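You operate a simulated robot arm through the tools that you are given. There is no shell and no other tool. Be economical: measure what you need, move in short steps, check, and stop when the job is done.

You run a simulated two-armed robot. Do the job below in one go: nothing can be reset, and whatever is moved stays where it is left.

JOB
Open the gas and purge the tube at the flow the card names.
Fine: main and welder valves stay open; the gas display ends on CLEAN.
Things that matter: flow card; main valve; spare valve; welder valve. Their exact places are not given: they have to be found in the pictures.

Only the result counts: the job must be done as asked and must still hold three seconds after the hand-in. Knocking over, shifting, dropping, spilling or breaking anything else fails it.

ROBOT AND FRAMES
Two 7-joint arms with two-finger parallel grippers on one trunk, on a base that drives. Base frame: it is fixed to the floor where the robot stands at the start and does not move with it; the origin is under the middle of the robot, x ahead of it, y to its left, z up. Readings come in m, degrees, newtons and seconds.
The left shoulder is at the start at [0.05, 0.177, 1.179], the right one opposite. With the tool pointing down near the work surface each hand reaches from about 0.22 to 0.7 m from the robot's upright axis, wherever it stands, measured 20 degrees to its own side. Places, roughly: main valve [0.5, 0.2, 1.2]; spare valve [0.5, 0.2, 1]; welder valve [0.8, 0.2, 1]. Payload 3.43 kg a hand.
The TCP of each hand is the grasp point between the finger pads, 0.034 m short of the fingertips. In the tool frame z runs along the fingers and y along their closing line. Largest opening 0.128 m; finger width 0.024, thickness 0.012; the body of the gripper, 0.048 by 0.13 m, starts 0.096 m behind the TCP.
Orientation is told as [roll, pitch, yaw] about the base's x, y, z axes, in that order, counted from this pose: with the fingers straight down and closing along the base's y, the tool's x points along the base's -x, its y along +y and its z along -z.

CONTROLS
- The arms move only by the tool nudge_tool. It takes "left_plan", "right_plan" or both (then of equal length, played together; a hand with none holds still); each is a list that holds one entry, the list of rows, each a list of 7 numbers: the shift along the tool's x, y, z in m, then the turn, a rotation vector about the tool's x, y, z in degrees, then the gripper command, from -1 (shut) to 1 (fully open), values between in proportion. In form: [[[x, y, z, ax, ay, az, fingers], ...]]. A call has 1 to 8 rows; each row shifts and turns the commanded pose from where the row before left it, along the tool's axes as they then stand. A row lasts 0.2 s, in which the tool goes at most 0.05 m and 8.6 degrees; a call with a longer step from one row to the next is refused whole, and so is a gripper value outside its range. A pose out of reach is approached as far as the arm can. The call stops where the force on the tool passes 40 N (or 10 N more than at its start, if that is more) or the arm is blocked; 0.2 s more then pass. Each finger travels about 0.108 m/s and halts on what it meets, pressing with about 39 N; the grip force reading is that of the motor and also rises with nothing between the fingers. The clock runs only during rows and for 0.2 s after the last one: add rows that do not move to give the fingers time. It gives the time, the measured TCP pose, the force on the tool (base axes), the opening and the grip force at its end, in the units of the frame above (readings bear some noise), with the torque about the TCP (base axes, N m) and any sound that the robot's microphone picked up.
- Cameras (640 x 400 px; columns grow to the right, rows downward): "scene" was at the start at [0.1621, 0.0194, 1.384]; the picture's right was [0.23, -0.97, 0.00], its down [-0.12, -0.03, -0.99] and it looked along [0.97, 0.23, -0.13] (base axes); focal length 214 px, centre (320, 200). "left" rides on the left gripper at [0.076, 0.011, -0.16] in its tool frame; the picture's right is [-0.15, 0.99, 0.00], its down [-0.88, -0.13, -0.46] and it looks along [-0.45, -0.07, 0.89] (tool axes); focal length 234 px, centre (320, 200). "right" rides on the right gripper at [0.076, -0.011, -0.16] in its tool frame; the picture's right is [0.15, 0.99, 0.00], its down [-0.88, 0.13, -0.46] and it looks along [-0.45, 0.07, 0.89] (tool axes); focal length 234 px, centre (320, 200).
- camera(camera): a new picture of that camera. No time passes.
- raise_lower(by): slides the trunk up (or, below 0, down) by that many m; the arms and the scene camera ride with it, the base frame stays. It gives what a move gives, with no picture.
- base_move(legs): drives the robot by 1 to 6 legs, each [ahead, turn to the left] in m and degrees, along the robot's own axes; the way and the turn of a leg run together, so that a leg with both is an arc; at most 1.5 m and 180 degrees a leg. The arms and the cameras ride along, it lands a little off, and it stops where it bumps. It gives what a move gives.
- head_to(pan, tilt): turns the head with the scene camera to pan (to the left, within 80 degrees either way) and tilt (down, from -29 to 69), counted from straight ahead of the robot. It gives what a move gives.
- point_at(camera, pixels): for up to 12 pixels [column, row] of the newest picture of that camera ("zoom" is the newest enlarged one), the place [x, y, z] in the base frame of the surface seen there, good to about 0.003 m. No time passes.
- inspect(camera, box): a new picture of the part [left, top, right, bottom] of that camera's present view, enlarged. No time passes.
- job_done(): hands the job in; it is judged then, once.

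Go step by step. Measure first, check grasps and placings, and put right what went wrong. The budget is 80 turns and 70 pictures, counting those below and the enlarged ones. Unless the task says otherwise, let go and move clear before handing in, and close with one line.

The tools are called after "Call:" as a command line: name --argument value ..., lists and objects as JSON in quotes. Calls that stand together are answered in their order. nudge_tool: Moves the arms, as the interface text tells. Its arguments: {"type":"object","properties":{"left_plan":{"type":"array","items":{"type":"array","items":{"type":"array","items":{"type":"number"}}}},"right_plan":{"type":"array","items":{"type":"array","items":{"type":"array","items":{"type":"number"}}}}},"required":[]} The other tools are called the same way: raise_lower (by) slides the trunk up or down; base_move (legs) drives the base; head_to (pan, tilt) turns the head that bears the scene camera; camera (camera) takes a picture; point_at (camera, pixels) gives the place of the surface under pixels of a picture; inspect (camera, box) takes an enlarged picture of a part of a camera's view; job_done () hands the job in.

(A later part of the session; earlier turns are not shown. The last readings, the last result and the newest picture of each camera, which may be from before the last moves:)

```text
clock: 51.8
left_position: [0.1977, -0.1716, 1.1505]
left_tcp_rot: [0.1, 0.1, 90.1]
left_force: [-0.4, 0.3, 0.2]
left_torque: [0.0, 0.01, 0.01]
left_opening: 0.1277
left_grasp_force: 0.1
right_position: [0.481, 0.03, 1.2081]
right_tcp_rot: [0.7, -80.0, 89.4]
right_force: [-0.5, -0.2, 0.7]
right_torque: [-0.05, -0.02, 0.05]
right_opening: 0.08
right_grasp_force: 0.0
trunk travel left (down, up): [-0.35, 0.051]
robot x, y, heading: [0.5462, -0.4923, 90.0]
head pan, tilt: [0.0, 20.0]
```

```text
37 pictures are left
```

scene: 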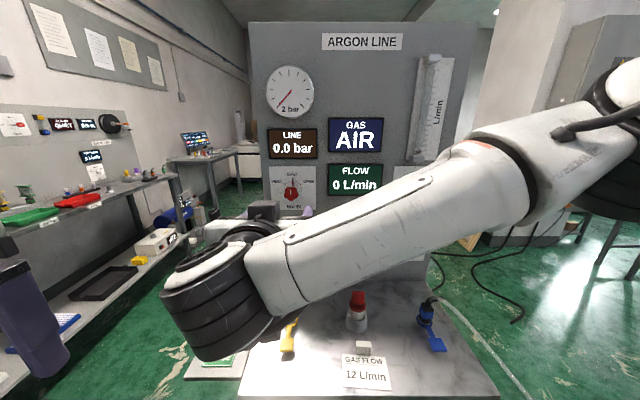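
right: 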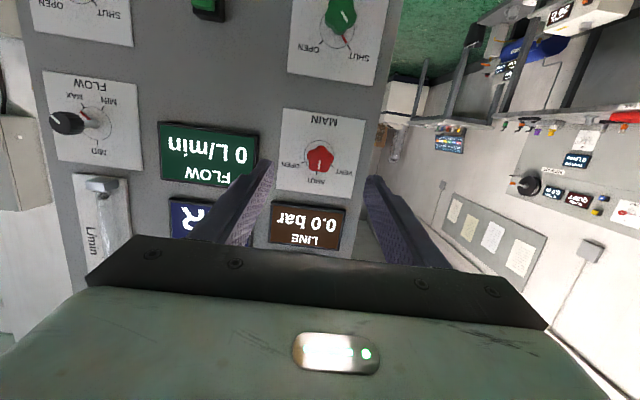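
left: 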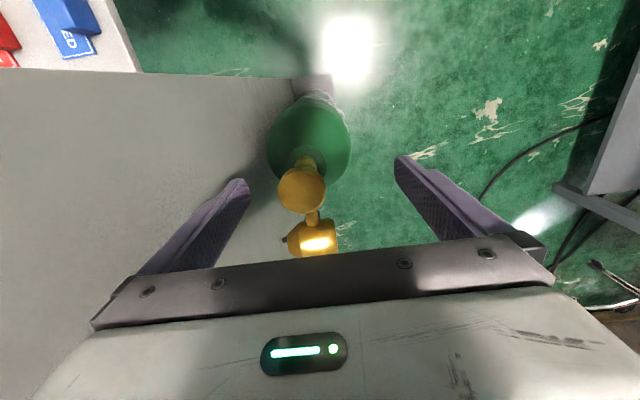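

Now at 80° pitch in front of main. I'll check the arm's clearance over the bench and the knob's location.

Call:
point_at --camera "scene" --pixels '[[200, 355], [270, 310], [300, 300], [420, 240], [200, 300]]'

Call:
point_at --camera "right" --pixels '[[320, 160], [309, 160], [330, 160], [320, 149], [320, 172], [68, 124], [342, 14]]'

```text
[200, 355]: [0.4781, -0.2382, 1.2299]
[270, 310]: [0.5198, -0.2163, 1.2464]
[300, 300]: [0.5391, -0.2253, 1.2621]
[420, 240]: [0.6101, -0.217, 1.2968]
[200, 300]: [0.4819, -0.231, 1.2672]
```

```text
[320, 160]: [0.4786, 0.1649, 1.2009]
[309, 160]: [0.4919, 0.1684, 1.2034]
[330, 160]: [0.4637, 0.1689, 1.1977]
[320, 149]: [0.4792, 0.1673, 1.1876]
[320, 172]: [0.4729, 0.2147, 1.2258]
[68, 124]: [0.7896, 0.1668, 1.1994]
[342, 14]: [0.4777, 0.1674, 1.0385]
```

Call:
nudge_tool --right_plan '[[[0, 0, 0, 0, -8, 0, 0.25], [0.002, 0.0015, 0.02, 0, -2, 0, 0.25], [0.002, 0, 0.03, 0, 0, 0, 0.25], [0, 0, 0.03, 0, 0, 0, 0.25], [0, 0, 0.03, 0, 0, 0, 0.25], [0, 0, 0.017, 0, 0, 0, 0.25], [0, 0, 0, 0, 0, 0, 0.25]]]'

Call:
camera --camera "right"

```text
clock: 53.4
left_position: [0.1967, -0.172, 1.1501]
left_tcp_rot: [0.0, 0.0, 90.1]
left_force: [0.0, -0.5, -0.3]
left_torque: [-0.01, -0.01, 0.01]
left_opening: 0.128
left_grasp_force: 0.1
right_position: [0.4781, 0.1582, 1.2015]
right_tcp_rot: [82.4, -90.0, 7.5]
right_force: [-1.1, -0.5, 0.4]
right_torque: [-0.01, 0.0, -0.01]
right_opening: 0.0799
right_grasp_force: 0.1
trunk travel left (down, up): [-0.35, 0.051]
robot x, y, heading: [0.5509, -0.484, 90.0]
head pan, tilt: [0.0, 20.0]
```

```text
36 pictures are left
```

right: 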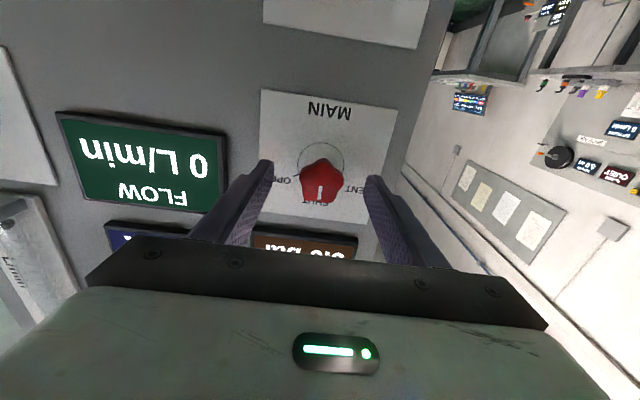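

The knob is centred between the fingers. I'll close on it.

Call:
nudge_tool --right_plan '[[[0, 0, 0, 0, 0, 0, -0.6], [0, 0, 0, 0, 0, 0, -0.6], [0, 0, 0, 0, 0, 0, -0.6]]]'

```text
clock: 54.2
left_position: [0.1963, -0.1712, 1.1515]
left_tcp_rot: [0.0, 0.0, 90.0]
left_force: [0.0, 0.3, 0.5]
left_torque: [0.0, -0.01, 0.0]
left_opening: 0.128
left_grasp_force: 0.0
right_position: [0.4781, 0.1583, 1.2017]
right_tcp_rot: [56.4, -90.0, 33.7]
right_force: [-1.4, 2.2, 1.0]
right_torque: [0.11, 0.02, 0.14]
right_opening: 0.0338
right_grasp_force: 44.6
trunk travel left (down, up): [-0.35, 0.051]
robot x, y, heading: [0.5487, -0.4899, 90.2]
head pan, tilt: [0.0, 20.0]
```

Gripped at 0.034. Now I'll turn clockwise (+az) about 56° and check the dial.

Call:
nudge_tool --right_plan '[[[0, 0, 0, 0, 0, 8, -0.6], [0, 0, 0, 0, 0, 8, -0.6], [0, 0, 0, 0, 0, 8, -0.6], [0, 0, 0, 0, 0, 8, -0.6], [0, 0, 0, 0, 0, 8, -0.6], [0, 0, 0, 0, 0, 8, -0.6]]]'

Call:
camera --camera "scene"

Call:
inspect --camera "right" --box '[180, 60, 460, 260]'

```text
clock: 55.6
left_position: [0.1977, -0.1705, 1.1499]
left_tcp_rot: [0.1, 0.0, 90.1]
left_force: [0.2, 0.1, -0.4]
left_torque: [-0.02, 0.01, -0.01]
left_opening: 0.1281
left_grasp_force: 0.1
right_position: [0.4804, 0.1585, 1.2015]
right_tcp_rot: [89.8, -41.8, 0.0]
right_force: [0.7, 3.1, -0.8]
right_torque: [-0.27, -0.03, 0.47]
right_opening: 0.0335
right_grasp_force: 44.8
trunk travel left (down, up): [-0.35, 0.051]
robot x, y, heading: [0.5484, -0.4877, 89.9]
head pan, tilt: [0.0, 20.0]
```

```text
35 pictures are left
```

scene: 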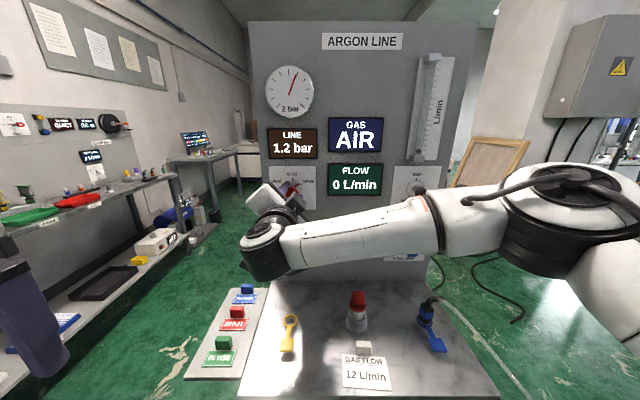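

```text
2.00 times, centred on (320, 160) of right
```

zoom: 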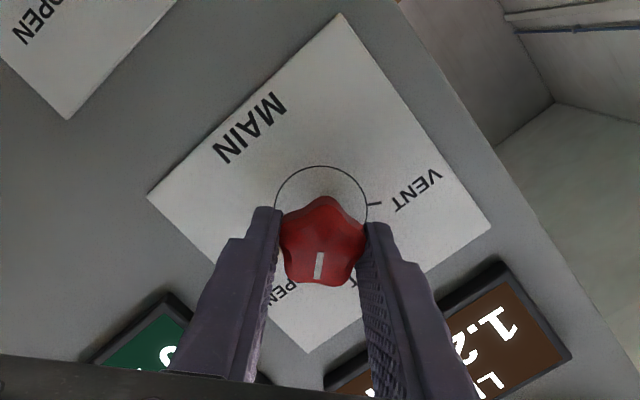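

Line is at 1.2 bar and the OPEN tick is about 60° from SHUT. I'll turn 12° more and check.

Call:
nudge_tool --right_plan '[[[0, 0, 0, 0, 0, 7, -0.6], [0, 0, 0, 0, 0, 6, -0.6], [0, 0, 0, 0, 0, 0, -0.6]]]'

Call:
inspect --camera "scene" --box '[250, 60, 390, 220]'

Call:
inspect --camera "right" --box '[180, 60, 460, 260]'

```text
clock: 56.4
left_position: [0.1977, -0.1721, 1.1508]
left_tcp_rot: [0.1, 0.0, 90.1]
left_force: [-0.5, -0.9, 0.0]
left_torque: [-0.02, 0.04, -0.01]
left_opening: 0.128
left_grasp_force: 0.0
right_position: [0.4807, 0.1571, 1.2004]
right_tcp_rot: [89.8, -28.9, -0.1]
right_force: [2.6, 2.1, -3.8]
right_torque: [0.17, -0.6, -0.26]
right_opening: 0.0338
right_grasp_force: 45.1
trunk travel left (down, up): [-0.35, 0.051]
robot x, y, heading: [0.5516, -0.4863, 90.1]
head pan, tilt: [0.0, 20.0]
```

```text
2.50 times, centred on (320, 140) of scene
```

zoom: 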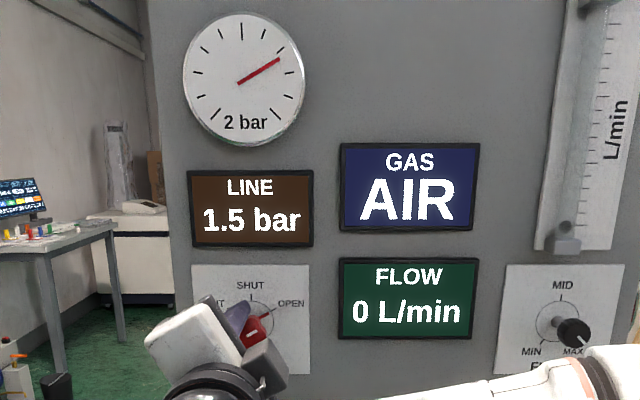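

```text
2.00 times, centred on (320, 160) of right
```

zoom: 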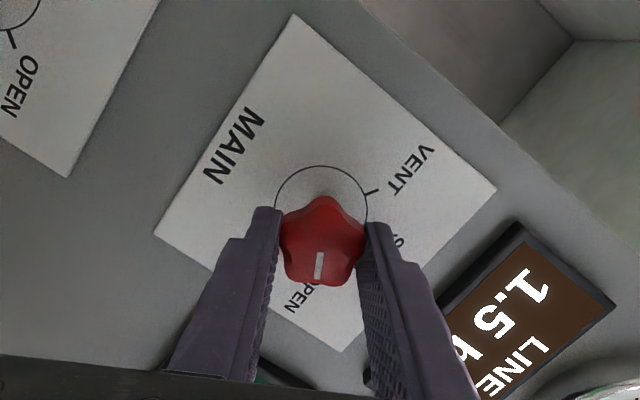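

Line is at 1.5 bar with a rise in torque, so main is against OPEN. I'll release, back off, and move to the flow knob at (0.792, 1.203).

Call:
nudge_tool --right_plan '[[[0, 0, 0, 0, 0, 0, 0.25], [0, 0, 0, 0, 0, 0, 0.25], [0, 0, -0.03, 0, 0, 0, 0.25], [0, 0, -0.04, 0, 0, 0, 0.25], [0, 0, 0, 0, 0, 0, 0.25]]]'

Call:
nudge_tool --right_plan '[[[-0.0389, -0.0216, 0, 0, 0, 0, 0.1], [-0.0389, -0.0216, 0, 0, 0, 0, 0.1], [-0.0389, -0.0216, 0, 0, 0, 0, 0.1], [-0.0389, -0.0216, 0, 0, 0, 0, 0.1], [-0.0389, -0.0216, 0, 0, 0, 0, 0.1], [-0.0389, -0.0216, 0, 0, 0, 0, 0.1], [-0.0389, -0.0216, 0, 0, 0, 0, 0.1], [0, 0, 0, 0, 0, 0, 0.1]]]'

Call:
camera --camera "right"

Call:
camera --camera "scene"

```text
clock: 57.6
left_position: [0.1979, -0.1715, 1.1511]
left_tcp_rot: [0.0, 0.0, 90.1]
left_force: [0.1, 0.1, 0.6]
left_torque: [-0.03, -0.03, -0.01]
left_opening: 0.1282
left_grasp_force: 0.1
right_position: [0.4794, 0.0863, 1.2035]
right_tcp_rot: [90.0, -28.9, -0.1]
right_force: [0.7, 0.5, -0.2]
right_torque: [0.0, 0.0, 0.0]
right_opening: 0.0799
right_grasp_force: 0.0
trunk travel left (down, up): [-0.35, 0.051]
robot x, y, heading: [0.5499, -0.4863, 90.0]
head pan, tilt: [0.0, 20.0]
```

```text
clock: 59.4
left_position: [0.1959, -0.1726, 1.1504]
left_tcp_rot: [0.1, -0.1, 90.2]
left_force: [0.7, 0.1, 0.9]
left_torque: [0.01, -0.03, -0.01]
left_opening: 0.1278
left_grasp_force: 0.0
right_position: [0.7634, 0.0793, 1.2399]
right_tcp_rot: [89.0, -29.0, 0.0]
right_force: [-0.5, 0.2, -0.3]
right_torque: [-0.03, -0.01, -0.03]
right_opening: 0.0704
right_grasp_force: 0.0
right hand out of reach, approached as far as the arm can: row 6, 7
trunk travel left (down, up): [-0.35, 0.051]
robot x, y, heading: [0.548, -0.4868, 90.0]
head pan, tilt: [0.0, 20.0]
```

```text
31 pictures are left
```

right: 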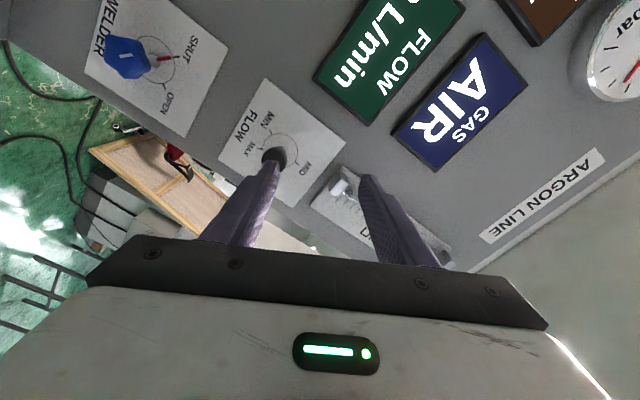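

```text
30 pictures are left
```

scene: 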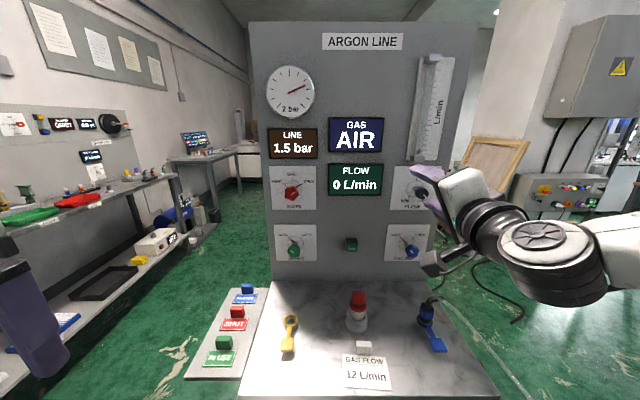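

The wall is again near x=0.76, where the wrist gets too close to the shoulder. I'll back the base 0.12 m for room, then retry.

Call:
base_move --legs '[[-0.12, 0]]'

Call:
nudge_tool --right_plan '[[[0, 0, 0.04, 0, 0, 0, 0.1], [0, 0, 0.04, 0, 0, 0, 0.1], [-0.01, 0.0, 0.03, 0, 0, 0, 0.1], [-0.01, -0.01, 0, 0, 0, 0, 0.1], [0.01, -0.01, 0, 0, 0, 0, 0.1], [0.01, -0.01, 0, 0, 0, 0, 0.1], [0, 0, 0, 0, 0, 0, 0.1]]]'

```text
clock: 60.6
left_position: [0.1966, -0.2928, 1.151]
left_tcp_rot: [0.0, -0.1, 90.2]
left_force: [0.3, -0.5, 0.4]
left_torque: [0.04, -0.02, 0.02]
left_opening: 0.128
left_grasp_force: 0.2
right_position: [0.7626, -0.0402, 1.2406]
right_tcp_rot: [89.1, -28.9, -0.1]
right_force: [-0.3, -0.2, -0.7]
right_torque: [-0.05, 0.02, -0.01]
right_opening: 0.0704
right_grasp_force: 0.1
trunk travel left (down, up): [-0.35, 0.051]
robot x, y, heading: [0.5428, -0.6091, 90.4]
head pan, tilt: [0.0, 20.0]
```

```text
clock: 62.2
left_position: [0.1964, -0.2921, 1.1499]
left_tcp_rot: [0.0, 0.0, 90.2]
left_force: [-1.3, -0.6, -0.5]
left_torque: [0.02, 0.0, -0.01]
left_opening: 0.1279
left_grasp_force: 0.0
right_position: [0.8118, 0.0563, 1.2526]
right_tcp_rot: [88.6, -29.0, 0.2]
right_force: [-0.2, -0.4, -0.2]
right_torque: [0.0, -0.02, -0.01]
right_opening: 0.0706
right_grasp_force: 0.1
right hand out of reach, approached as far as the arm can: row 1, 2, 5, 6
trunk travel left (down, up): [-0.35, 0.051]
robot x, y, heading: [0.5487, -0.6113, 90.0]
head pan, tilt: [0.0, 20.0]
```

Call:
nudge_tool --right_plan '[[[0, 0, 0.02, 0, 0, -8, 0.1], [0, 0, 0.02, 0, 0, -8, 0.1], [0, 0, 0, 0, 0, -8, 0.1], [0, 0, 0, 0, 0, -8, 0.1], [0.02, 0.0, 0, 0, 0, 0, 0.1], [0.02, 0.01, 0, 0, 0, 0, 0.1], [0, 0, 0, 0, 0, 0, 0.1]]]'

Call:
camera --camera "scene"

```text
clock: 63.8
left_position: [0.1972, -0.2931, 1.1505]
left_tcp_rot: [-0.1, 0.0, 90.2]
left_force: [0.7, -0.4, -0.7]
left_torque: [0.01, -0.03, -0.02]
left_opening: 0.128
left_grasp_force: 0.0
right_position: [0.8111, 0.0957, 1.2541]
right_tcp_rot: [87.3, -61.0, 1.8]
right_force: [-0.4, 0.4, 0.8]
right_torque: [0.04, -0.01, 0.02]
right_opening: 0.0703
right_grasp_force: 0.0
right hand out of reach, approached as far as the arm can: row 5, 6
trunk travel left (down, up): [-0.35, 0.051]
robot x, y, heading: [0.5488, -0.6048, 90.4]
head pan, tilt: [0.0, 20.0]
```

```text
29 pictures are left
```

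scene: 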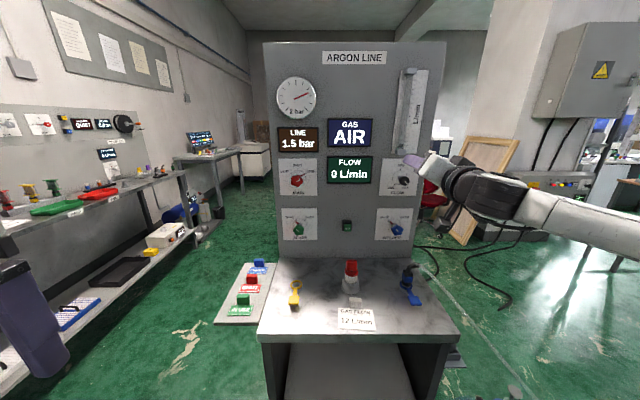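

The outward elbow leaves too much wrist bend in this heading. A base heading of ~60° from around (0.44,-0.48) lets the right arm point forward-left naturally. I'll back out first.

Call:
base_move --legs '[[-0.4, 0], [0, 35], [0.4, 0]]'

Call:
nudge_tool --right_plan '[[[0, 0, -0.03, 0, 0, -8, 0.1], [0, 0, -0.03, 0, 0, -8, 0.1], [0, 0, -0.03, 0, 0, -8, 0.1], [0, 0, 0, 0, 0, -5, 0.1], [0, 0, 0, 0, 0, 0, 0.1]]]'

Call:
camera --camera "scene"

```text
clock: 70.0
left_position: [-0.1421, -0.6321, 1.1504]
left_tcp_rot: [0.0, 0.0, 125.0]
left_force: [-0.3, 0.1, -0.2]
left_torque: [0.03, -0.04, -0.01]
left_opening: 0.1279
left_grasp_force: 0.0
right_position: [0.1405, 0.0404, 1.2541]
right_tcp_rot: [87.3, -60.9, 36.8]
right_force: [0.1, 0.2, -0.1]
right_torque: [0.02, 0.02, 0.03]
right_opening: 0.0707
right_grasp_force: 0.1
trunk travel left (down, up): [-0.35, 0.051]
robot x, y, heading: [0.3275, -0.6911, 124.8]
head pan, tilt: [0.0, 20.0]
```

```text
clock: 71.2
left_position: [-0.141, -0.6327, 1.1506]
left_tcp_rot: [0.1, 0.0, 125.0]
left_force: [-0.5, 0.3, 0.0]
left_torque: [0.01, -0.01, 0.02]
left_opening: 0.128
left_grasp_force: 0.1
right_position: [0.1894, -0.035, 1.2569]
right_tcp_rot: [-1.3, -88.8, 125.7]
right_force: [-0.2, -0.8, 0.0]
right_torque: [-0.01, 0.01, 0.01]
right_opening: 0.0702
right_grasp_force: 0.1
trunk travel left (down, up): [-0.35, 0.051]
robot x, y, heading: [0.3262, -0.6875, 124.9]
head pan, tilt: [0.0, 20.0]
```

```text
28 pictures are left
```

scene: 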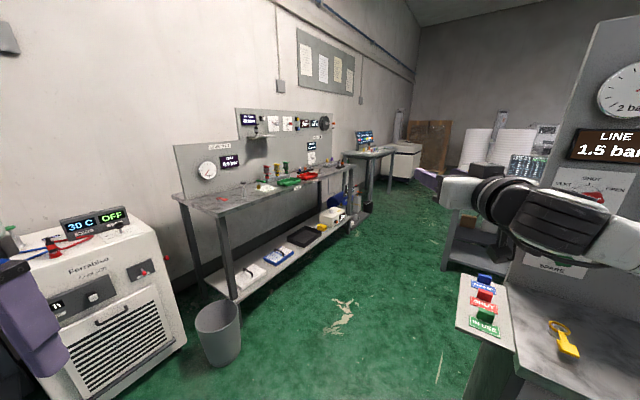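

Clear of everything. I'll turn right to heading ~60 and drive 0.2 m forward-right.

Call:
base_move --legs '[[0, -65], [0.22, 0]]'

Call:
head_to --pan 25 --tilt 18

Call:
camera --camera "scene"

```text
clock: 75.8
left_position: [0.2946, -0.0467, 1.151]
left_tcp_rot: [0.0, -0.1, 59.6]
left_force: [1.0, 0.2, 0.2]
left_torque: [-0.01, 0.0, -0.03]
left_opening: 0.128
left_grasp_force: 0.0
right_position: [0.9789, -0.1005, 1.2558]
right_tcp_rot: [2.5, -88.7, 56.6]
right_force: [-0.1, 0.3, -0.7]
right_torque: [0.01, 0.03, 0.0]
right_opening: 0.0705
right_grasp_force: 0.1
trunk travel left (down, up): [-0.35, 0.051]
robot x, y, heading: [0.4374, -0.499, 59.7]
head pan, tilt: [0.0, 20.0]
```

```text
clock: 76.7
left_position: [0.2953, -0.0484, 1.1507]
left_tcp_rot: [0.0, 0.0, 59.6]
left_force: [-0.2, 1.0, 0.6]
left_torque: [0.05, 0.03, 0.01]
left_opening: 0.1281
left_grasp_force: 0.1
right_position: [0.9782, -0.0999, 1.2559]
right_tcp_rot: [2.5, -88.6, 56.5]
right_force: [-0.7, 0.4, 0.6]
right_torque: [-0.03, -0.02, 0.02]
right_opening: 0.0704
right_grasp_force: 0.0
trunk travel left (down, up): [-0.35, 0.051]
robot x, y, heading: [0.4428, -0.4988, 59.5]
head pan, tilt: [25.0, 18.0]
```

```text
27 pictures are left
```

scene: 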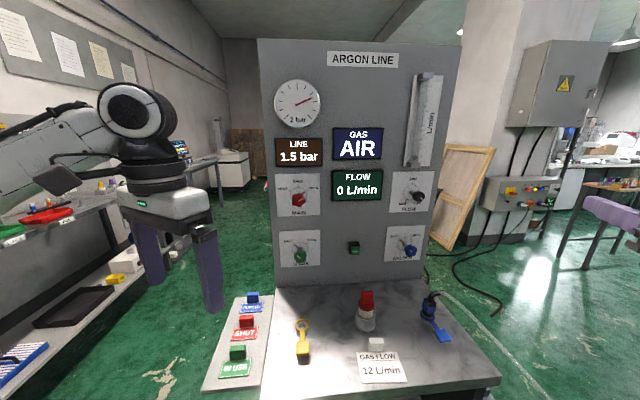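

I'm parked at (0.44,-0.50), heading 59.6. As before I'll tip the right fingers down, then yaw so that pitching forward aims at +y.

Call:
nudge_tool --right_plan '[[[0, 0, -0.02, 0, 8.2, 0, 0.1], [0, 0, -0.02, 0, 8.2, 0, 0.1], [0, 0, 0, 0, 8.2, 0, 0.1], [0, 0, 0, 0, 8.2, 0, 0.1], [0, 0, 0, 0, 8.2, 0, 0.1], [0, 0, 0, 0, 8.2, 0, 0.1], [0, 0, 0, 0, 8.2, 0, 0.1], [0, 0, 0, 0, 8.2, 0, 0.1]]]'

Call:
nudge_tool --right_plan '[[[0, 0, 0, 0, 8.2, 0, 0.1], [0, 0, 0, 0, 8.2, 0, 0.1], [0, 0, 0, 0, 8, 0, 0.1], [0, 0, 0, 0, 0, -8.2, 0.1], [0, 0, 0, 0, 0, -8.2, 0.1], [0, 0, 0, 0, 0, -8.2, 0.1], [0, 0, 0, 0, 0, -8.2, 0.1], [0, 0, 0, 0, 0, 0, 0.1]]]'

```text
clock: 78.5
left_position: [0.2953, -0.0475, 1.1514]
left_tcp_rot: [-0.1, 0.0, 59.6]
left_force: [1.2, -0.3, -0.3]
left_torque: [-0.02, 0.0, -0.02]
left_opening: 0.1279
left_grasp_force: 0.0
right_position: [0.9569, -0.1344, 1.2608]
right_tcp_rot: [0.1, -23.0, 59.2]
right_force: [0.3, 0.7, 0.0]
right_torque: [-0.02, -0.02, -0.01]
right_opening: 0.0706
right_grasp_force: 0.0
trunk travel left (down, up): [-0.35, 0.051]
robot x, y, heading: [0.4405, -0.4979, 59.7]
head pan, tilt: [25.0, 18.0]
```

```text
clock: 80.3
left_position: [0.2954, -0.0483, 1.151]
left_tcp_rot: [0.0, 0.0, 59.6]
left_force: [0.9, -1.2, 0.2]
left_torque: [0.05, 0.0, -0.01]
left_opening: 0.1282
left_grasp_force: 0.0
right_position: [0.8908, -0.1801, 1.2141]
right_tcp_rot: [0.7, 0.9, 91.9]
right_force: [-0.3, 0.0, 0.3]
right_torque: [0.03, 0.0, -0.02]
right_opening: 0.0702
right_grasp_force: 0.0
right hand out of reach, approached as far as the arm can: row 3, 4, 5, 6, 7
trunk travel left (down, up): [-0.35, 0.051]
robot x, y, heading: [0.4408, -0.4962, 59.4]
head pan, tilt: [25.0, 18.0]
```

Now tool-down with yaw ≈92. I'll move to (0.79, 0.03) and pitch the fingers forward.

Call:
nudge_tool --right_plan '[[[-0.035, 0.017, 0, 0, 0, 1.9, 0.1], [-0.035, 0.017, 0, 0, 0, 0, 0.1], [-0.035, 0.017, 0, 0, 0, 0, 0.1], [-0.035, 0.017, 0, 0, 0, 0, 0.1], [-0.035, 0.017, 0, 0, 0, 0, 0.1], [-0.035, 0.017, 0, 0, 0, 0, 0.1], [0, 0, 0, 0, -8, 0, 0.1], [0, 0, 0, 0, -8, 0, 0.1]]]'

Call:
nudge_tool --right_plan '[[[0, 0, 0, 0, -8, 0, 0.1], [0, 0, 0, 0, -8, 0, 0.1], [0, 0, 0, 0, -8, 0, 0.1], [0, 0, 0, 0, -8, 0, 0.1], [0, 0, 0, 0, -8, 0, 0.1], [0, 0, 0, 0, -8, 0, 0.1], [0, 0, 0, 0, -8, 0, 0.1], [0, 0, 0, 0, -8, 0, 0.1]]]'

Call:
camera --camera "right"

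```text
clock: 82.1
left_position: [0.2958, -0.048, 1.1514]
left_tcp_rot: [0.2, 0.0, 59.7]
left_force: [-0.4, -0.5, -0.8]
left_torque: [0.0, 0.0, 0.01]
left_opening: 0.128
left_grasp_force: 0.1
right_position: [0.759, -0.0389, 1.1824]
right_tcp_rot: [0.8, -15.0, 89.8]
right_force: [0.0, -0.4, 0.4]
right_torque: [-0.01, 0.01, 0.0]
right_opening: 0.0703
right_grasp_force: 0.1
right hand out of reach, approached as far as the arm can: row 2, 3, 4, 5, 6
trunk travel left (down, up): [-0.35, 0.051]
robot x, y, heading: [0.4402, -0.4978, 59.7]
head pan, tilt: [25.0, 18.0]
```

```text
clock: 83.9
left_position: [0.2948, -0.0477, 1.1492]
left_tcp_rot: [0.1, 0.1, 59.7]
left_force: [-0.3, 0.1, -0.3]
left_torque: [-0.03, 0.01, 0.01]
left_opening: 0.1282
left_grasp_force: 0.0
right_position: [0.7582, -0.0378, 1.1835]
right_tcp_rot: [4.0, -79.0, 86.0]
right_force: [-0.1, -0.1, 0.0]
right_torque: [0.0, -0.03, 0.01]
right_opening: 0.0707
right_grasp_force: 0.1
trunk travel left (down, up): [-0.35, 0.051]
robot x, y, heading: [0.4421, -0.5003, 59.8]
head pan, tilt: [25.0, 18.0]
```

```text
26 pictures are left
```

right: 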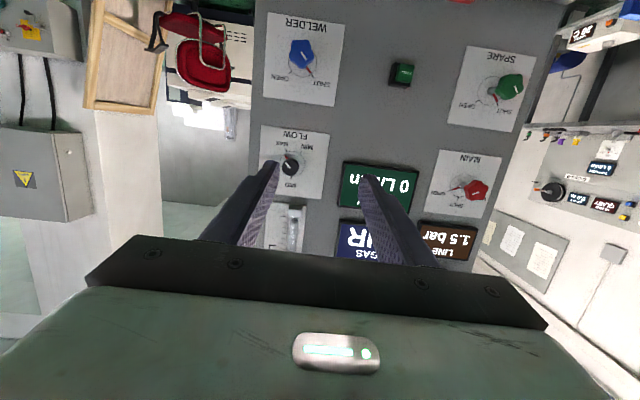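

Good posture. I'll finish pitching and move in front of the flow knob, stopping short.

Call:
nudge_tool --right_plan '[[[0, 0, 0, 0, -8, 0, 0.1], [0, 0, 0, 0, -3, 0, 0.1], [-0.007, -0.0115, 0.035, 0, 0, 0, 0.1], [-0.007, -0.0115, 0.035, 0, 0, 0, 0.1], [-0.007, -0.0115, 0.035, 0, 0, 0, 0.1], [0, 0, 0, 0, 0, 0, 0.1]]]'

Call:
camera --camera "right"

```text
clock: 85.3
left_position: [0.2963, -0.0473, 1.1505]
left_tcp_rot: [0.0, 0.0, 59.7]
left_force: [0.5, 0.3, 0.3]
left_torque: [0.02, 0.0, -0.01]
left_opening: 0.1281
left_grasp_force: 0.1
right_position: [0.7924, 0.0682, 1.2062]
right_tcp_rot: [86.0, -89.4, 3.9]
right_force: [0.2, -0.9, -0.2]
right_torque: [-0.01, 0.04, 0.03]
right_opening: 0.0704
right_grasp_force: 0.0
right hand out of reach, approached as far as the arm can: row 2
trunk travel left (down, up): [-0.35, 0.051]
robot x, y, heading: [0.4409, -0.4983, 59.6]
head pan, tilt: [25.0, 18.0]
```

```text
25 pictures are left
```

right: 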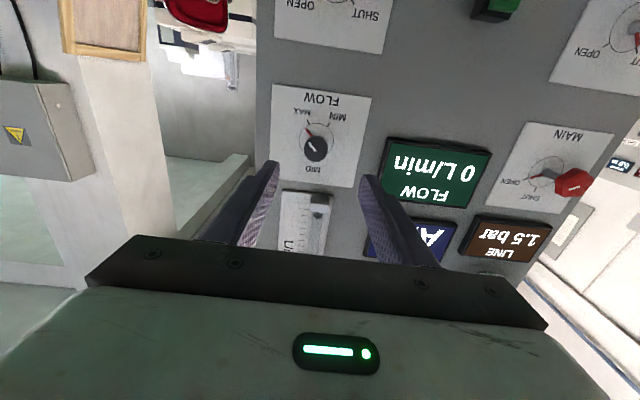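

Call:
point_at --camera "right" --pixels '[[315, 149], [306, 149], [324, 149], [315, 139], [315, 158], [317, 130]]'

Call:
nudge_tool --right_plan '[[[0, 0, 0, 0, 0, 8, 0], [0, 0, 0, 0, 0, 8, 0], [0, 0, 0, 0, 0, 8, 0], [0, 0, 0, 0, 0, 8, 0], [0, 0, 0, 0, 0, 0, 0]]]'

```text
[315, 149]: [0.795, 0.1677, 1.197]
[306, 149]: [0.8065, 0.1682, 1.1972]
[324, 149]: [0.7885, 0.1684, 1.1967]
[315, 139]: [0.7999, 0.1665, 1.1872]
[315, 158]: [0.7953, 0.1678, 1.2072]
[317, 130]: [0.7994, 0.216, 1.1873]
```

```text
clock: 86.5
left_position: [0.2971, -0.0489, 1.151]
left_tcp_rot: [0.1, 0.0, 59.7]
left_force: [-0.1, 0.5, 0.7]
left_torque: [0.04, 0.01, 0.0]
left_opening: 0.1281
left_grasp_force: 0.0
right_position: [0.793, 0.0676, 1.205]
right_tcp_rot: [90.0, -57.2, 0.1]
right_force: [0.1, 0.2, -0.5]
right_torque: [0.0, -0.01, -0.04]
right_opening: 0.0641
right_grasp_force: 0.0
trunk travel left (down, up): [-0.35, 0.051]
robot x, y, heading: [0.4414, -0.4982, 59.7]
head pan, tilt: [25.0, 18.0]
```

Flow knob axis ≈ (0.799, 1.201). I'll align, advance to y≈0.157 and grip.

Call:
nudge_tool --right_plan '[[[0, -0.0072, 0.03, 0, 0, 0, 0], [0, 0, 0.03, 0, 0, 0, 0], [0, 0, 0.0295, 0, 0, 0, 0], [0, 0, 0, 0, 0, 0, 0], [0, 0, 0, 0, 0, 0, -0.9], [0, 0, 0, 0, 0, 0, -0.9], [0, 0, 0, 0, 0, 0, -0.9]]]'

Call:
inspect --camera "right" --box '[180, 60, 460, 260]'

```text
clock: 88.1
left_position: [0.2947, -0.0483, 1.1505]
left_tcp_rot: [0.1, 0.0, 59.7]
left_force: [-0.3, 0.5, 0.1]
left_torque: [0.0, -0.01, -0.02]
left_opening: 0.128
left_grasp_force: 0.0
right_position: [0.7976, 0.1591, 1.2006]
right_tcp_rot: [89.9, -57.3, 0.0]
right_force: [2.2, 0.8, 1.0]
right_torque: [0.0, -0.01, -0.05]
right_opening: 0.0263
right_grasp_force: 45.2
trunk travel left (down, up): [-0.35, 0.051]
robot x, y, heading: [0.4367, -0.5019, 59.6]
head pan, tilt: [25.0, 18.0]
```

```text
2.00 times, centred on (320, 160) of right
```

zoom: 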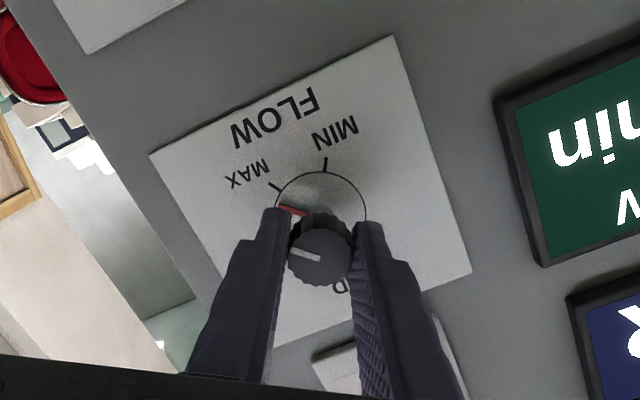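

Gripped. The pointer is a little below MAX. I'll turn it counter-clockwise ~48° as a preset.

Call:
nudge_tool --right_plan '[[[0, 0, 0, 0, 0, -8, -0.9], [0, 0, 0, 0, 0, -8, -0.9], [0, 0, 0, 0, 0, -8, -0.9], [0, 0, 0, 0, 0, -8, -0.9], [0, 0, 0, 0, 0, -8, -0.9], [0, 0, 0, 0, 0, -8, -0.9], [0, 0, 0, 0, 0, 0, -0.9]]]'

Call:
camera --camera "scene"

Call:
inspect --camera "right" --box '[180, 60, 460, 260]'

```text
clock: 89.7
left_position: [0.2956, -0.0467, 1.1504]
left_tcp_rot: [-0.1, 0.0, 59.7]
left_force: [-0.1, 0.9, 0.0]
left_torque: [0.0, -0.03, 0.02]
left_opening: 0.1278
left_grasp_force: 0.0
right_position: [0.7976, 0.1572, 1.2005]
right_tcp_rot: [-89.7, -74.6, 179.7]
right_force: [-1.6, 3.6, 0.8]
right_torque: [0.19, 0.03, 0.15]
right_opening: 0.0266
right_grasp_force: 45.3
trunk travel left (down, up): [-0.35, 0.051]
robot x, y, heading: [0.4382, -0.4984, 59.8]
head pan, tilt: [25.0, 18.0]
```

```text
23 pictures are left
```

scene: 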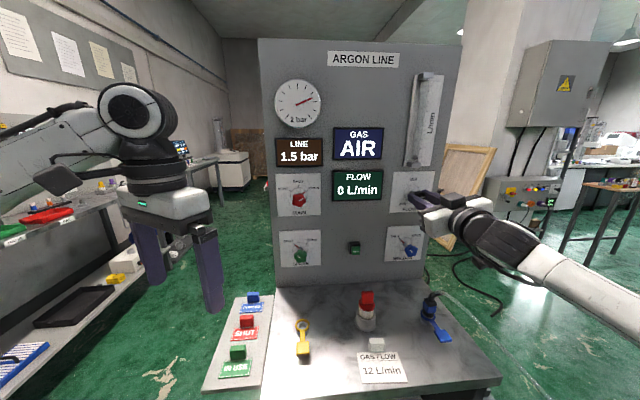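

```text
2.00 times, centred on (320, 160) of right
```

zoom: 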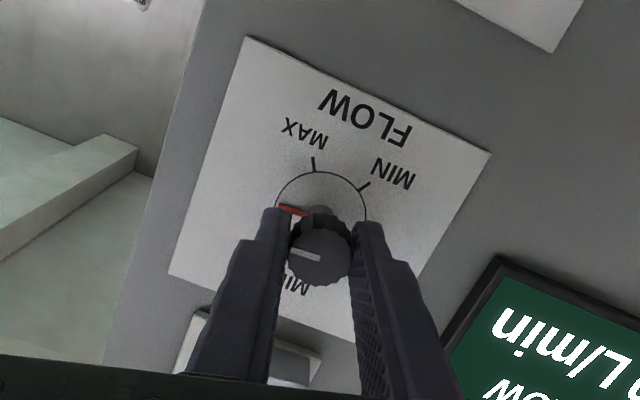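

The flow pointer is now around 3/4 and the right display still reads 0. Next the welder valve: release, back off, tilt the hand 30° from above (to clear the hose plug) and descend.

Call:
nudge_tool --right_plan '[[[0, 0, 0, 0, 0, 0, 0.1], [0, 0, 0, 0, 0, 0, 0.1], [0, 0, -0.04, 0, 0, 0, 0.1], [0, 0, -0.045, 0, 0, 8, 0.1], [0, 0, 0, 0, 0, 7.3, 0.1], [0, 0, 0, 0, 8, 0, 0.1], [0, 0, 0, 0, 8, 0, 0.1], [0, 0, 0, 0, 8, 0, 0.1]]]'

Call:
nudge_tool --right_plan '[[[0, 0, 0, 0, 6, 0, 0.1], [0.026, 0, 0.015, 0, 0, 0, 0.1], [0.026, 0, 0.015, 0, 0, 0, 0.1], [0.026, 0, 0.015, 0, 0, 0, 0.1], [0.026, 0, 0.015, 0, 0, 0, 0.1], [0.02, 0, 0.0115, 0, 0, 0, 0.1], [0, 0, 0, 0, 0, 0, 0.1]]]'

Call:
camera --camera "right"

Call:
camera --camera "scene"

```text
clock: 91.5
left_position: [0.295, -0.0479, 1.151]
left_tcp_rot: [0.0, 0.0, 59.7]
left_force: [-0.8, 0.3, -0.5]
left_torque: [0.0, 0.0, -0.01]
left_opening: 0.1279
left_grasp_force: 0.1
right_position: [0.7983, 0.0723, 1.201]
right_tcp_rot: [0.0, -65.7, 90.1]
right_force: [0.6, -0.4, -0.3]
right_torque: [0.03, 0.01, -0.02]
right_opening: 0.0706
right_grasp_force: 0.0
trunk travel left (down, up): [-0.35, 0.051]
robot x, y, heading: [0.4408, -0.4961, 59.4]
head pan, tilt: [25.0, 18.0]
```

```text
clock: 93.1
left_position: [0.2958, -0.0482, 1.1503]
left_tcp_rot: [-0.1, 0.0, 59.6]
left_force: [0.4, 0.3, 0.2]
left_torque: [0.0, 0.01, 0.04]
left_opening: 0.128
left_grasp_force: 0.0
right_position: [0.7988, 0.0713, 1.0558]
right_tcp_rot: [0.0, -59.9, 89.9]
right_force: [0.0, -0.6, -0.9]
right_torque: [-0.01, -0.02, 0.0]
right_opening: 0.0704
right_grasp_force: 0.0
trunk travel left (down, up): [-0.35, 0.051]
robot x, y, heading: [0.4393, -0.4973, 59.3]
head pan, tilt: [25.0, 18.0]
```

```text
21 pictures are left
```

right: 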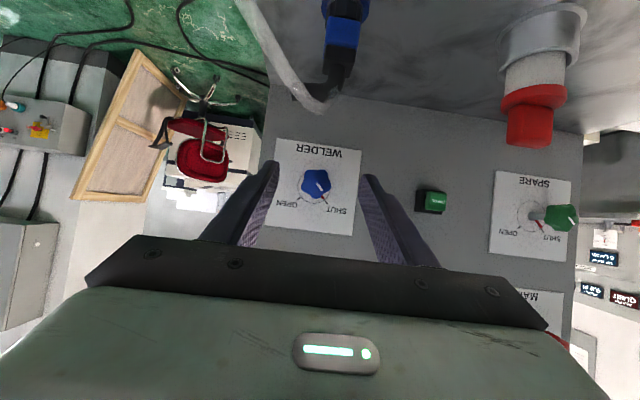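

```text
20 pictures are left
```

scene: 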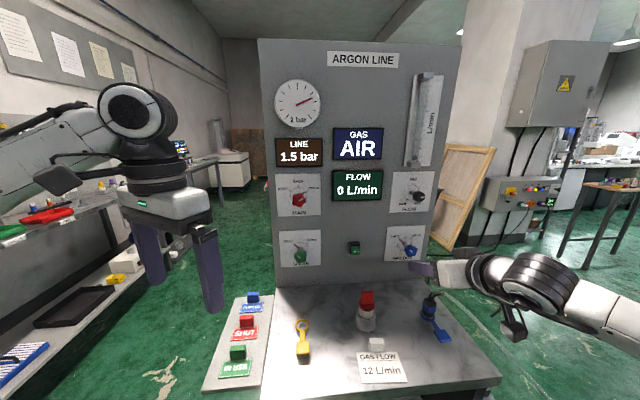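

Good tilt and clearance. I'll roll -40° about the panel normal, then advance straight along +y onto the blue knob.

Call:
nudge_tool --right_plan '[[[0.007, 0.006, 0.004, 4, 0, -6.93, 0.1], [0, 0, 0, 4, 0, -6.93, 0.1], [0, 0, 0, 4, 0, -6.93, 0.1], [0, 0, 0, 4, 0, -6.93, 0.1], [0, 0, 0, 4, 0, -6.93, 0.1], [-0.015, 0, 0.026, 0, 0, 0, 0.1], [0, 0, 0, 0, 0, 0, 0.1]]]'

Call:
camera --camera "right"

```text
clock: 94.7
left_position: [0.2954, -0.048, 1.1499]
left_tcp_rot: [0.1, 0.0, 59.6]
left_force: [0.0, 0.5, 0.1]
left_torque: [-0.01, 0.01, 0.0]
left_opening: 0.1281
left_grasp_force: 0.0
right_position: [0.794, 0.1039, 1.0502]
right_tcp_rot: [-59.3, -41.5, 138.1]
right_force: [0.2, 0.2, 0.4]
right_torque: [-0.01, -0.04, -0.01]
right_opening: 0.0702
right_grasp_force: 0.0
trunk travel left (down, up): [-0.35, 0.051]
robot x, y, heading: [0.4389, -0.4984, 59.5]
head pan, tilt: [25.0, 18.0]
```

```text
19 pictures are left
```

right: 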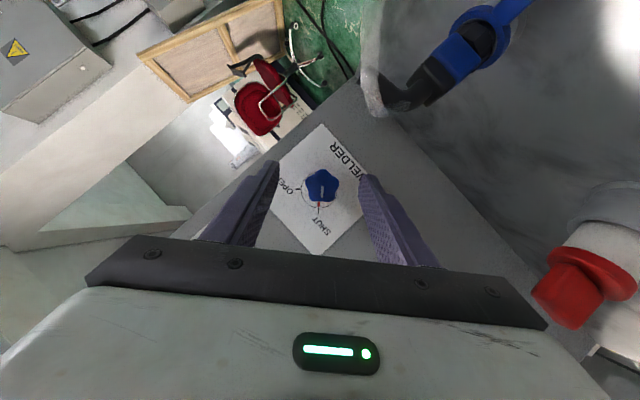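

The knob is centred. I'll advance 0.057 m and grip.

Call:
nudge_tool --right_plan '[[[-0.0145, 0, 0.025, 0, 0, 0, 0.1], [-0.014, 0, 0.0245, 0, 0, 0, 0.1], [0, 0, 0, 0, 0, 0, 0.1], [0, 0, 0, 0, 0, 0, -0.6], [0, 0, 0, 0, 0, 0, -0.6], [0, 0, 0, 0, 0, 0, -0.6]]]'

Call:
inspect --camera "right" --box '[180, 60, 460, 260]'

```text
clock: 96.1
left_position: [0.2948, -0.0479, 1.1505]
left_tcp_rot: [0.0, 0.0, 59.7]
left_force: [0.3, -0.5, 0.2]
left_torque: [0.01, -0.01, -0.01]
left_opening: 0.1281
left_grasp_force: 0.0
right_position: [0.7888, 0.1605, 1.0457]
right_tcp_rot: [-58.7, -41.5, 137.9]
right_force: [-10.7, -6.1, -11.9]
right_torque: [-0.01, 0.25, 0.17]
right_opening: 0.0336
right_grasp_force: 45.1
trunk travel left (down, up): [-0.35, 0.051]
robot x, y, heading: [0.4357, -0.4959, 59.8]
head pan, tilt: [25.0, 18.0]
```

```text
2.00 times, centred on (320, 160) of right
```

zoom: 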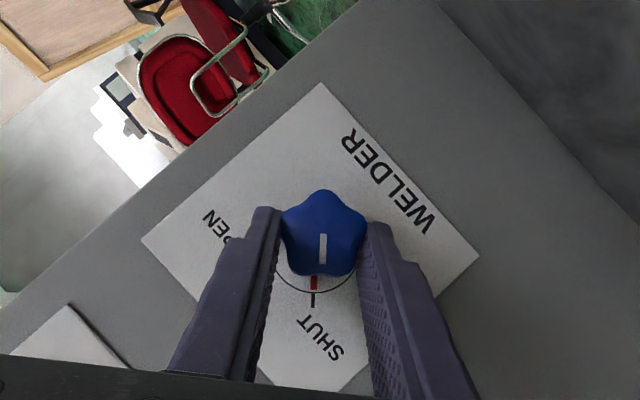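

Gripped with ~16 N side load, meaning the axis is ~5 mm off along the closing line. I'll relax by +5 mm there and turn clockwise about the panel normal.

Call:
nudge_tool --right_plan '[[[0, 0.005, 0, 0, 0, 0, -0.6], [0, -0.0014, 0, -4, 0, 6.93, -0.6], [0, -0.0014, 0, -4, 0, 6.93, -0.6], [0, -0.0014, 0, -4, 0, 6.93, -0.6], [0, -0.0014, 0, -4, 0, 6.93, -0.6], [0, -0.0014, 0, -4, 0, 6.93, -0.6]]]'

Call:
inspect --camera "right" --box '[180, 60, 460, 260]'

```text
clock: 97.5
left_position: [0.2953, -0.0475, 1.1505]
left_tcp_rot: [0.0, 0.0, 59.6]
left_force: [0.6, 0.0, -0.8]
left_torque: [0.01, 0.04, 0.01]
left_opening: 0.128
left_grasp_force: 0.1
right_position: [0.7974, 0.1605, 1.0493]
right_tcp_rot: [0.2, -60.2, 89.6]
right_force: [4.0, 9.0, 2.3]
right_torque: [-0.44, -0.05, -0.1]
right_opening: 0.0336
right_grasp_force: 44.6
trunk travel left (down, up): [-0.35, 0.051]
robot x, y, heading: [0.439, -0.4982, 59.7]
head pan, tilt: [25.0, 18.0]
```

```text
2.00 times, centred on (320, 160) of right
```

zoom: 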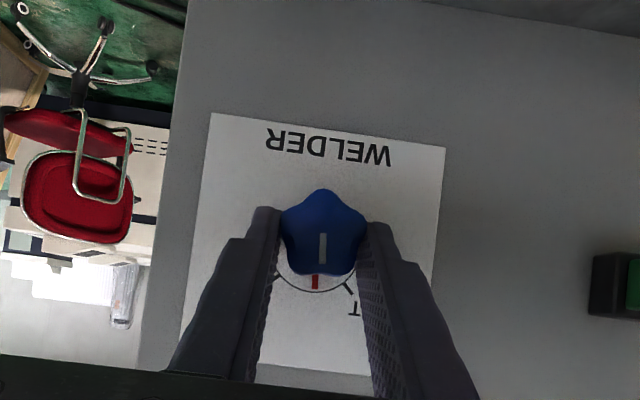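

The knob follows: the red pointer is now straight up. I'll continue another 48° toward OPEN.

Call:
nudge_tool --right_plan '[[[0, -0.0014, 0, -4, 0, 6.93, -0.6], [0, -0.0014, 0, -4, 0, 6.93, -0.6], [0, -0.0014, 0, -4, 0, 6.93, -0.6], [0, -0.0014, 0, -4, 0, 6.93, -0.6], [0, -0.0014, 0, -4, 0, 6.93, -0.6], [0, -0.001, 0, -3, 0, 5.2, -0.6], [0, 0, 0, 0, 0, 0, -0.6]]]'

Call:
inspect --camera "right" --box '[180, 60, 460, 260]'

Call:
inspect --camera "scene" --box '[260, 60, 460, 280]'

```text
clock: 99.1
left_position: [0.2986, -0.0477, 1.1505]
left_tcp_rot: [0.1, 0.2, 59.7]
left_force: [0.4, -0.1, 0.6]
left_torque: [0.02, 0.0, 0.02]
left_opening: 0.1279
left_grasp_force: 0.0
right_position: [0.8083, 0.1603, 1.045]
right_tcp_rot: [64.6, -36.9, 38.1]
right_force: [18.3, 12.1, 1.4]
right_torque: [0.72, -0.17, -0.66]
right_opening: 0.0337
right_grasp_force: 45.1
trunk travel left (down, up): [-0.35, 0.051]
robot x, y, heading: [0.4417, -0.5009, 59.4]
head pan, tilt: [25.0, 18.0]
```

```text
2.00 times, centred on (320, 160) of right
```

zoom: 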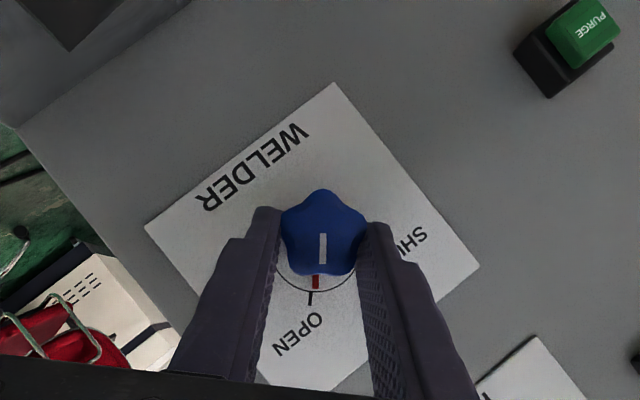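

```text
1.82 times, centred on (360, 170) of scene
```

zoom: 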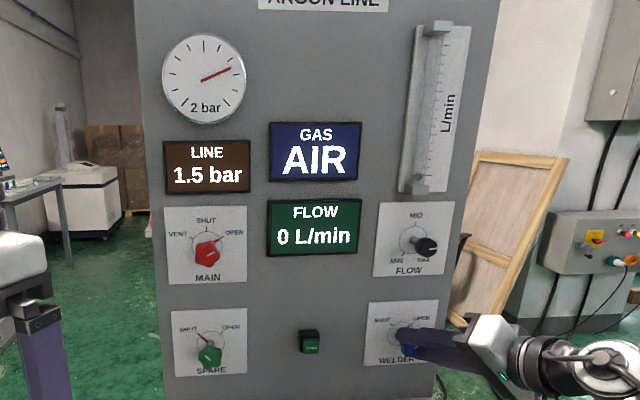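

Pointer sits at OPEN within a few degrees. I'll nudge 5° more, release and back off. Flow still reads 0, so the PURGE button must start it.

Call:
nudge_tool --right_plan '[[[0, -0.001, 0, -2.5, 0, 4.4, -0.6], [0, 0, 0, 0, 0, 0, -0.6], [0, 0, 0, 0, 0, 0, 0.1], [0, 0, 0, 0, 0, 0, 0.1], [0.015, 0, -0.026, 0, 0, 0, 0.1], [0.02, 0, -0.035, 0, 0, 0, 0.1], [0, 0, 0, 0, 0, 0, 0.1]]]'

Call:
inspect --camera "right" --box '[180, 60, 460, 260]'

```text
clock: 100.7
left_position: [0.2957, -0.048, 1.15]
left_tcp_rot: [0.0, 0.0, 59.6]
left_force: [-0.1, 0.4, -0.1]
left_torque: [0.01, 0.02, 0.03]
left_opening: 0.1277
left_grasp_force: 0.1
right_position: [0.8046, 0.089, 1.0446]
right_tcp_rot: [64.1, -37.0, 38.8]
right_force: [0.1, 0.0, -0.1]
right_torque: [0.0, 0.02, 0.01]
right_opening: 0.0702
right_grasp_force: 0.1
right hand out of reach, approached as far as the arm can: row 1
trunk travel left (down, up): [-0.35, 0.051]
robot x, y, heading: [0.4352, -0.4991, 59.4]
head pan, tilt: [25.0, 18.0]
```

```text
2.00 times, centred on (320, 160) of right
```

zoom: 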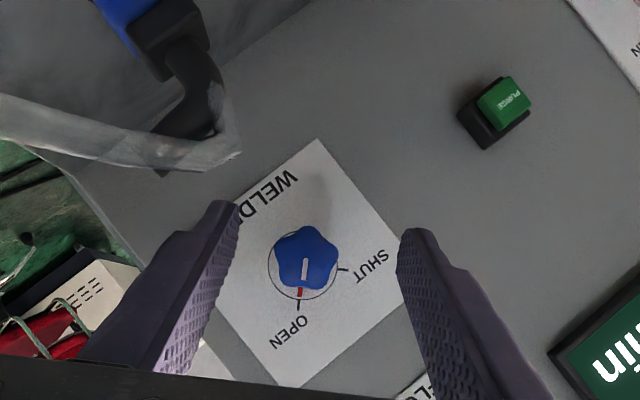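

Welder pointer is on OPEN. I'll check the displays now.

Call:
nudge_tool --right_plan '[[[0, 0, 0, 4, 0, -6.93, -1], [0, 0, 0, 4, 0, -6.93, -1], [0, 0, 0, 4, 0, -6.93, -1], [0, 0, 0, 4, 0, -6.93, -1], [0, 0, 0, 4, 0, -6.93, -1], [0, 0, 0, 0, 0, 0, -1]]]'

Call:
inspect --camera "scene" --box '[260, 60, 460, 280]'

```text
clock: 102.1
left_position: [0.2964, -0.0478, 1.1518]
left_tcp_rot: [0.1, 0.0, 59.7]
left_force: [0.4, -0.7, -0.1]
left_torque: [-0.01, -0.01, 0.01]
left_opening: 0.1283
left_grasp_force: 0.0
right_position: [0.804, 0.0893, 1.0443]
right_tcp_rot: [11.7, -59.4, 79.9]
right_force: [0.4, -0.8, 0.8]
right_torque: [-0.01, 0.01, 0.01]
right_opening: 0.0002
right_grasp_force: 32.9
trunk travel left (down, up): [-0.35, 0.051]
robot x, y, heading: [0.4394, -0.4995, 59.6]
head pan, tilt: [25.0, 18.0]
```

```text
1.82 times, centred on (360, 170) of scene
```

zoom: 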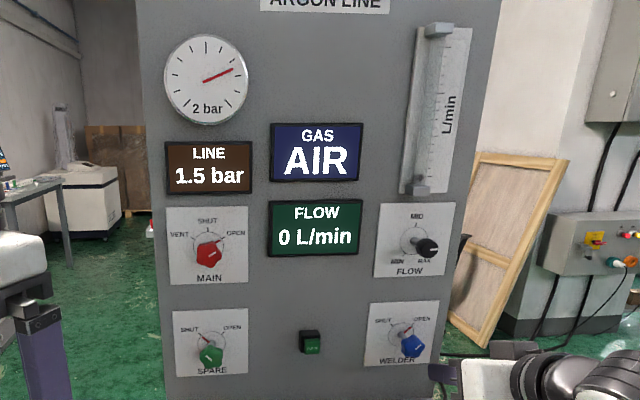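

Flow is 0 until PURGE is pressed. I'll move the closed fingertips in front of the button (0.64, 1.042).

Call:
nudge_tool --right_plan '[[[0, 0, 0, 3.4, 0, -6, -1], [-0.006, 0.041, -0.0035, 1.7, 0, -2.9, -1], [-0.006, 0.041, -0.0035, 0, 0, 0, -1], [0, 0.041, 0, 0, 0, 0, -1], [0, 0.041, 0, 0, 0, 0, -1], [0, 0, 0, 0, 0, 0, -1]]]'

Call:
camera --camera "right"

```text
clock: 103.5
left_position: [0.296, -0.048, 1.1503]
left_tcp_rot: [0.1, 0.0, 59.8]
left_force: [0.6, -0.4, 0.7]
left_torque: [0.01, -0.04, -0.01]
left_opening: 0.1284
left_grasp_force: 0.0
right_position: [0.6416, 0.0895, 1.0504]
right_tcp_rot: [-8.5, -59.8, 97.1]
right_force: [-0.6, -0.2, 0.0]
right_torque: [-0.01, -0.04, -0.05]
right_opening: 0.0003
right_grasp_force: 33.3
trunk travel left (down, up): [-0.35, 0.051]
robot x, y, heading: [0.4393, -0.4988, 59.7]
head pan, tilt: [25.0, 18.0]
```

```text
12 pictures are left
```

right: 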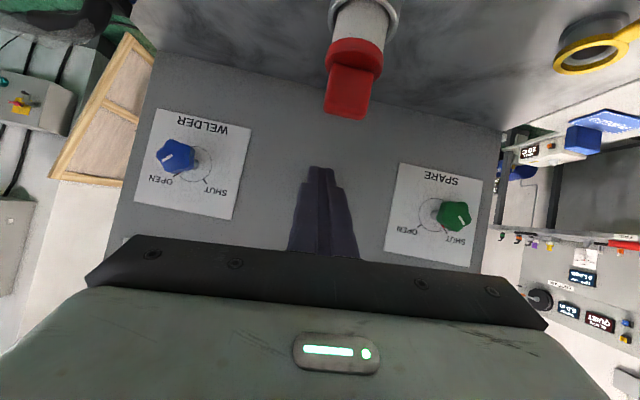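

I'm in front of the button, and it's hidden behind the closed fingers as expected. I'll correct the 8° roll and 8 mm height, then press in.

Call:
nudge_tool --right_plan '[[[-0.0065, 0.0015, -0.004, -4, 0, 6.93, -1], [-0.015, 0, 0.026, 0, 0, 0, -1], [-0.015, 0, 0.026, 0, 0, 0, -1], [-0.007, 0, 0.0121, 0, 0, 0, -1], [-0.003, 0, 0.0052, 0, 0, 0, -1], [-0.0025, 0, 0.0043, 0, 0, 0, -1], [0, 0, 0, 0, 0, 0, -1]]]'

Call:
camera --camera "scene"

```text
clock: 104.8
left_position: [0.2972, -0.0511, 1.153]
left_tcp_rot: [0.2, -0.2, 59.7]
left_force: [1.1, 1.6, -0.5]
left_torque: [-0.11, -0.01, -0.01]
left_opening: 0.128
left_grasp_force: 0.1
right_position: [0.6385, 0.1626, 1.0559]
right_tcp_rot: [7.6, -59.3, 83.2]
right_force: [3.9, -38.3, 11.5]
right_torque: [-0.02, -0.06, -0.16]
right_opening: 0.0
right_grasp_force: 32.5
trunk travel left (down, up): [-0.35, 0.051]
robot x, y, heading: [0.4386, -0.4991, 59.4]
head pan, tilt: [25.0, 18.0]
heard: click
stopped in row 6 (right hand): the force on the tool passed its limit at 40 N (the readings are from after the stop); the commanded pose is now the measured one
```

```text
11 pictures are left
```

scene: 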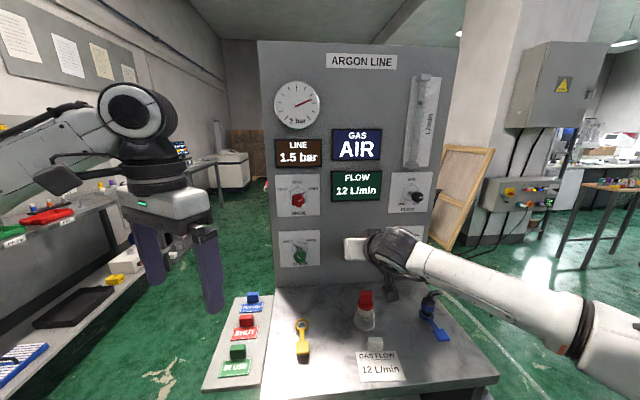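

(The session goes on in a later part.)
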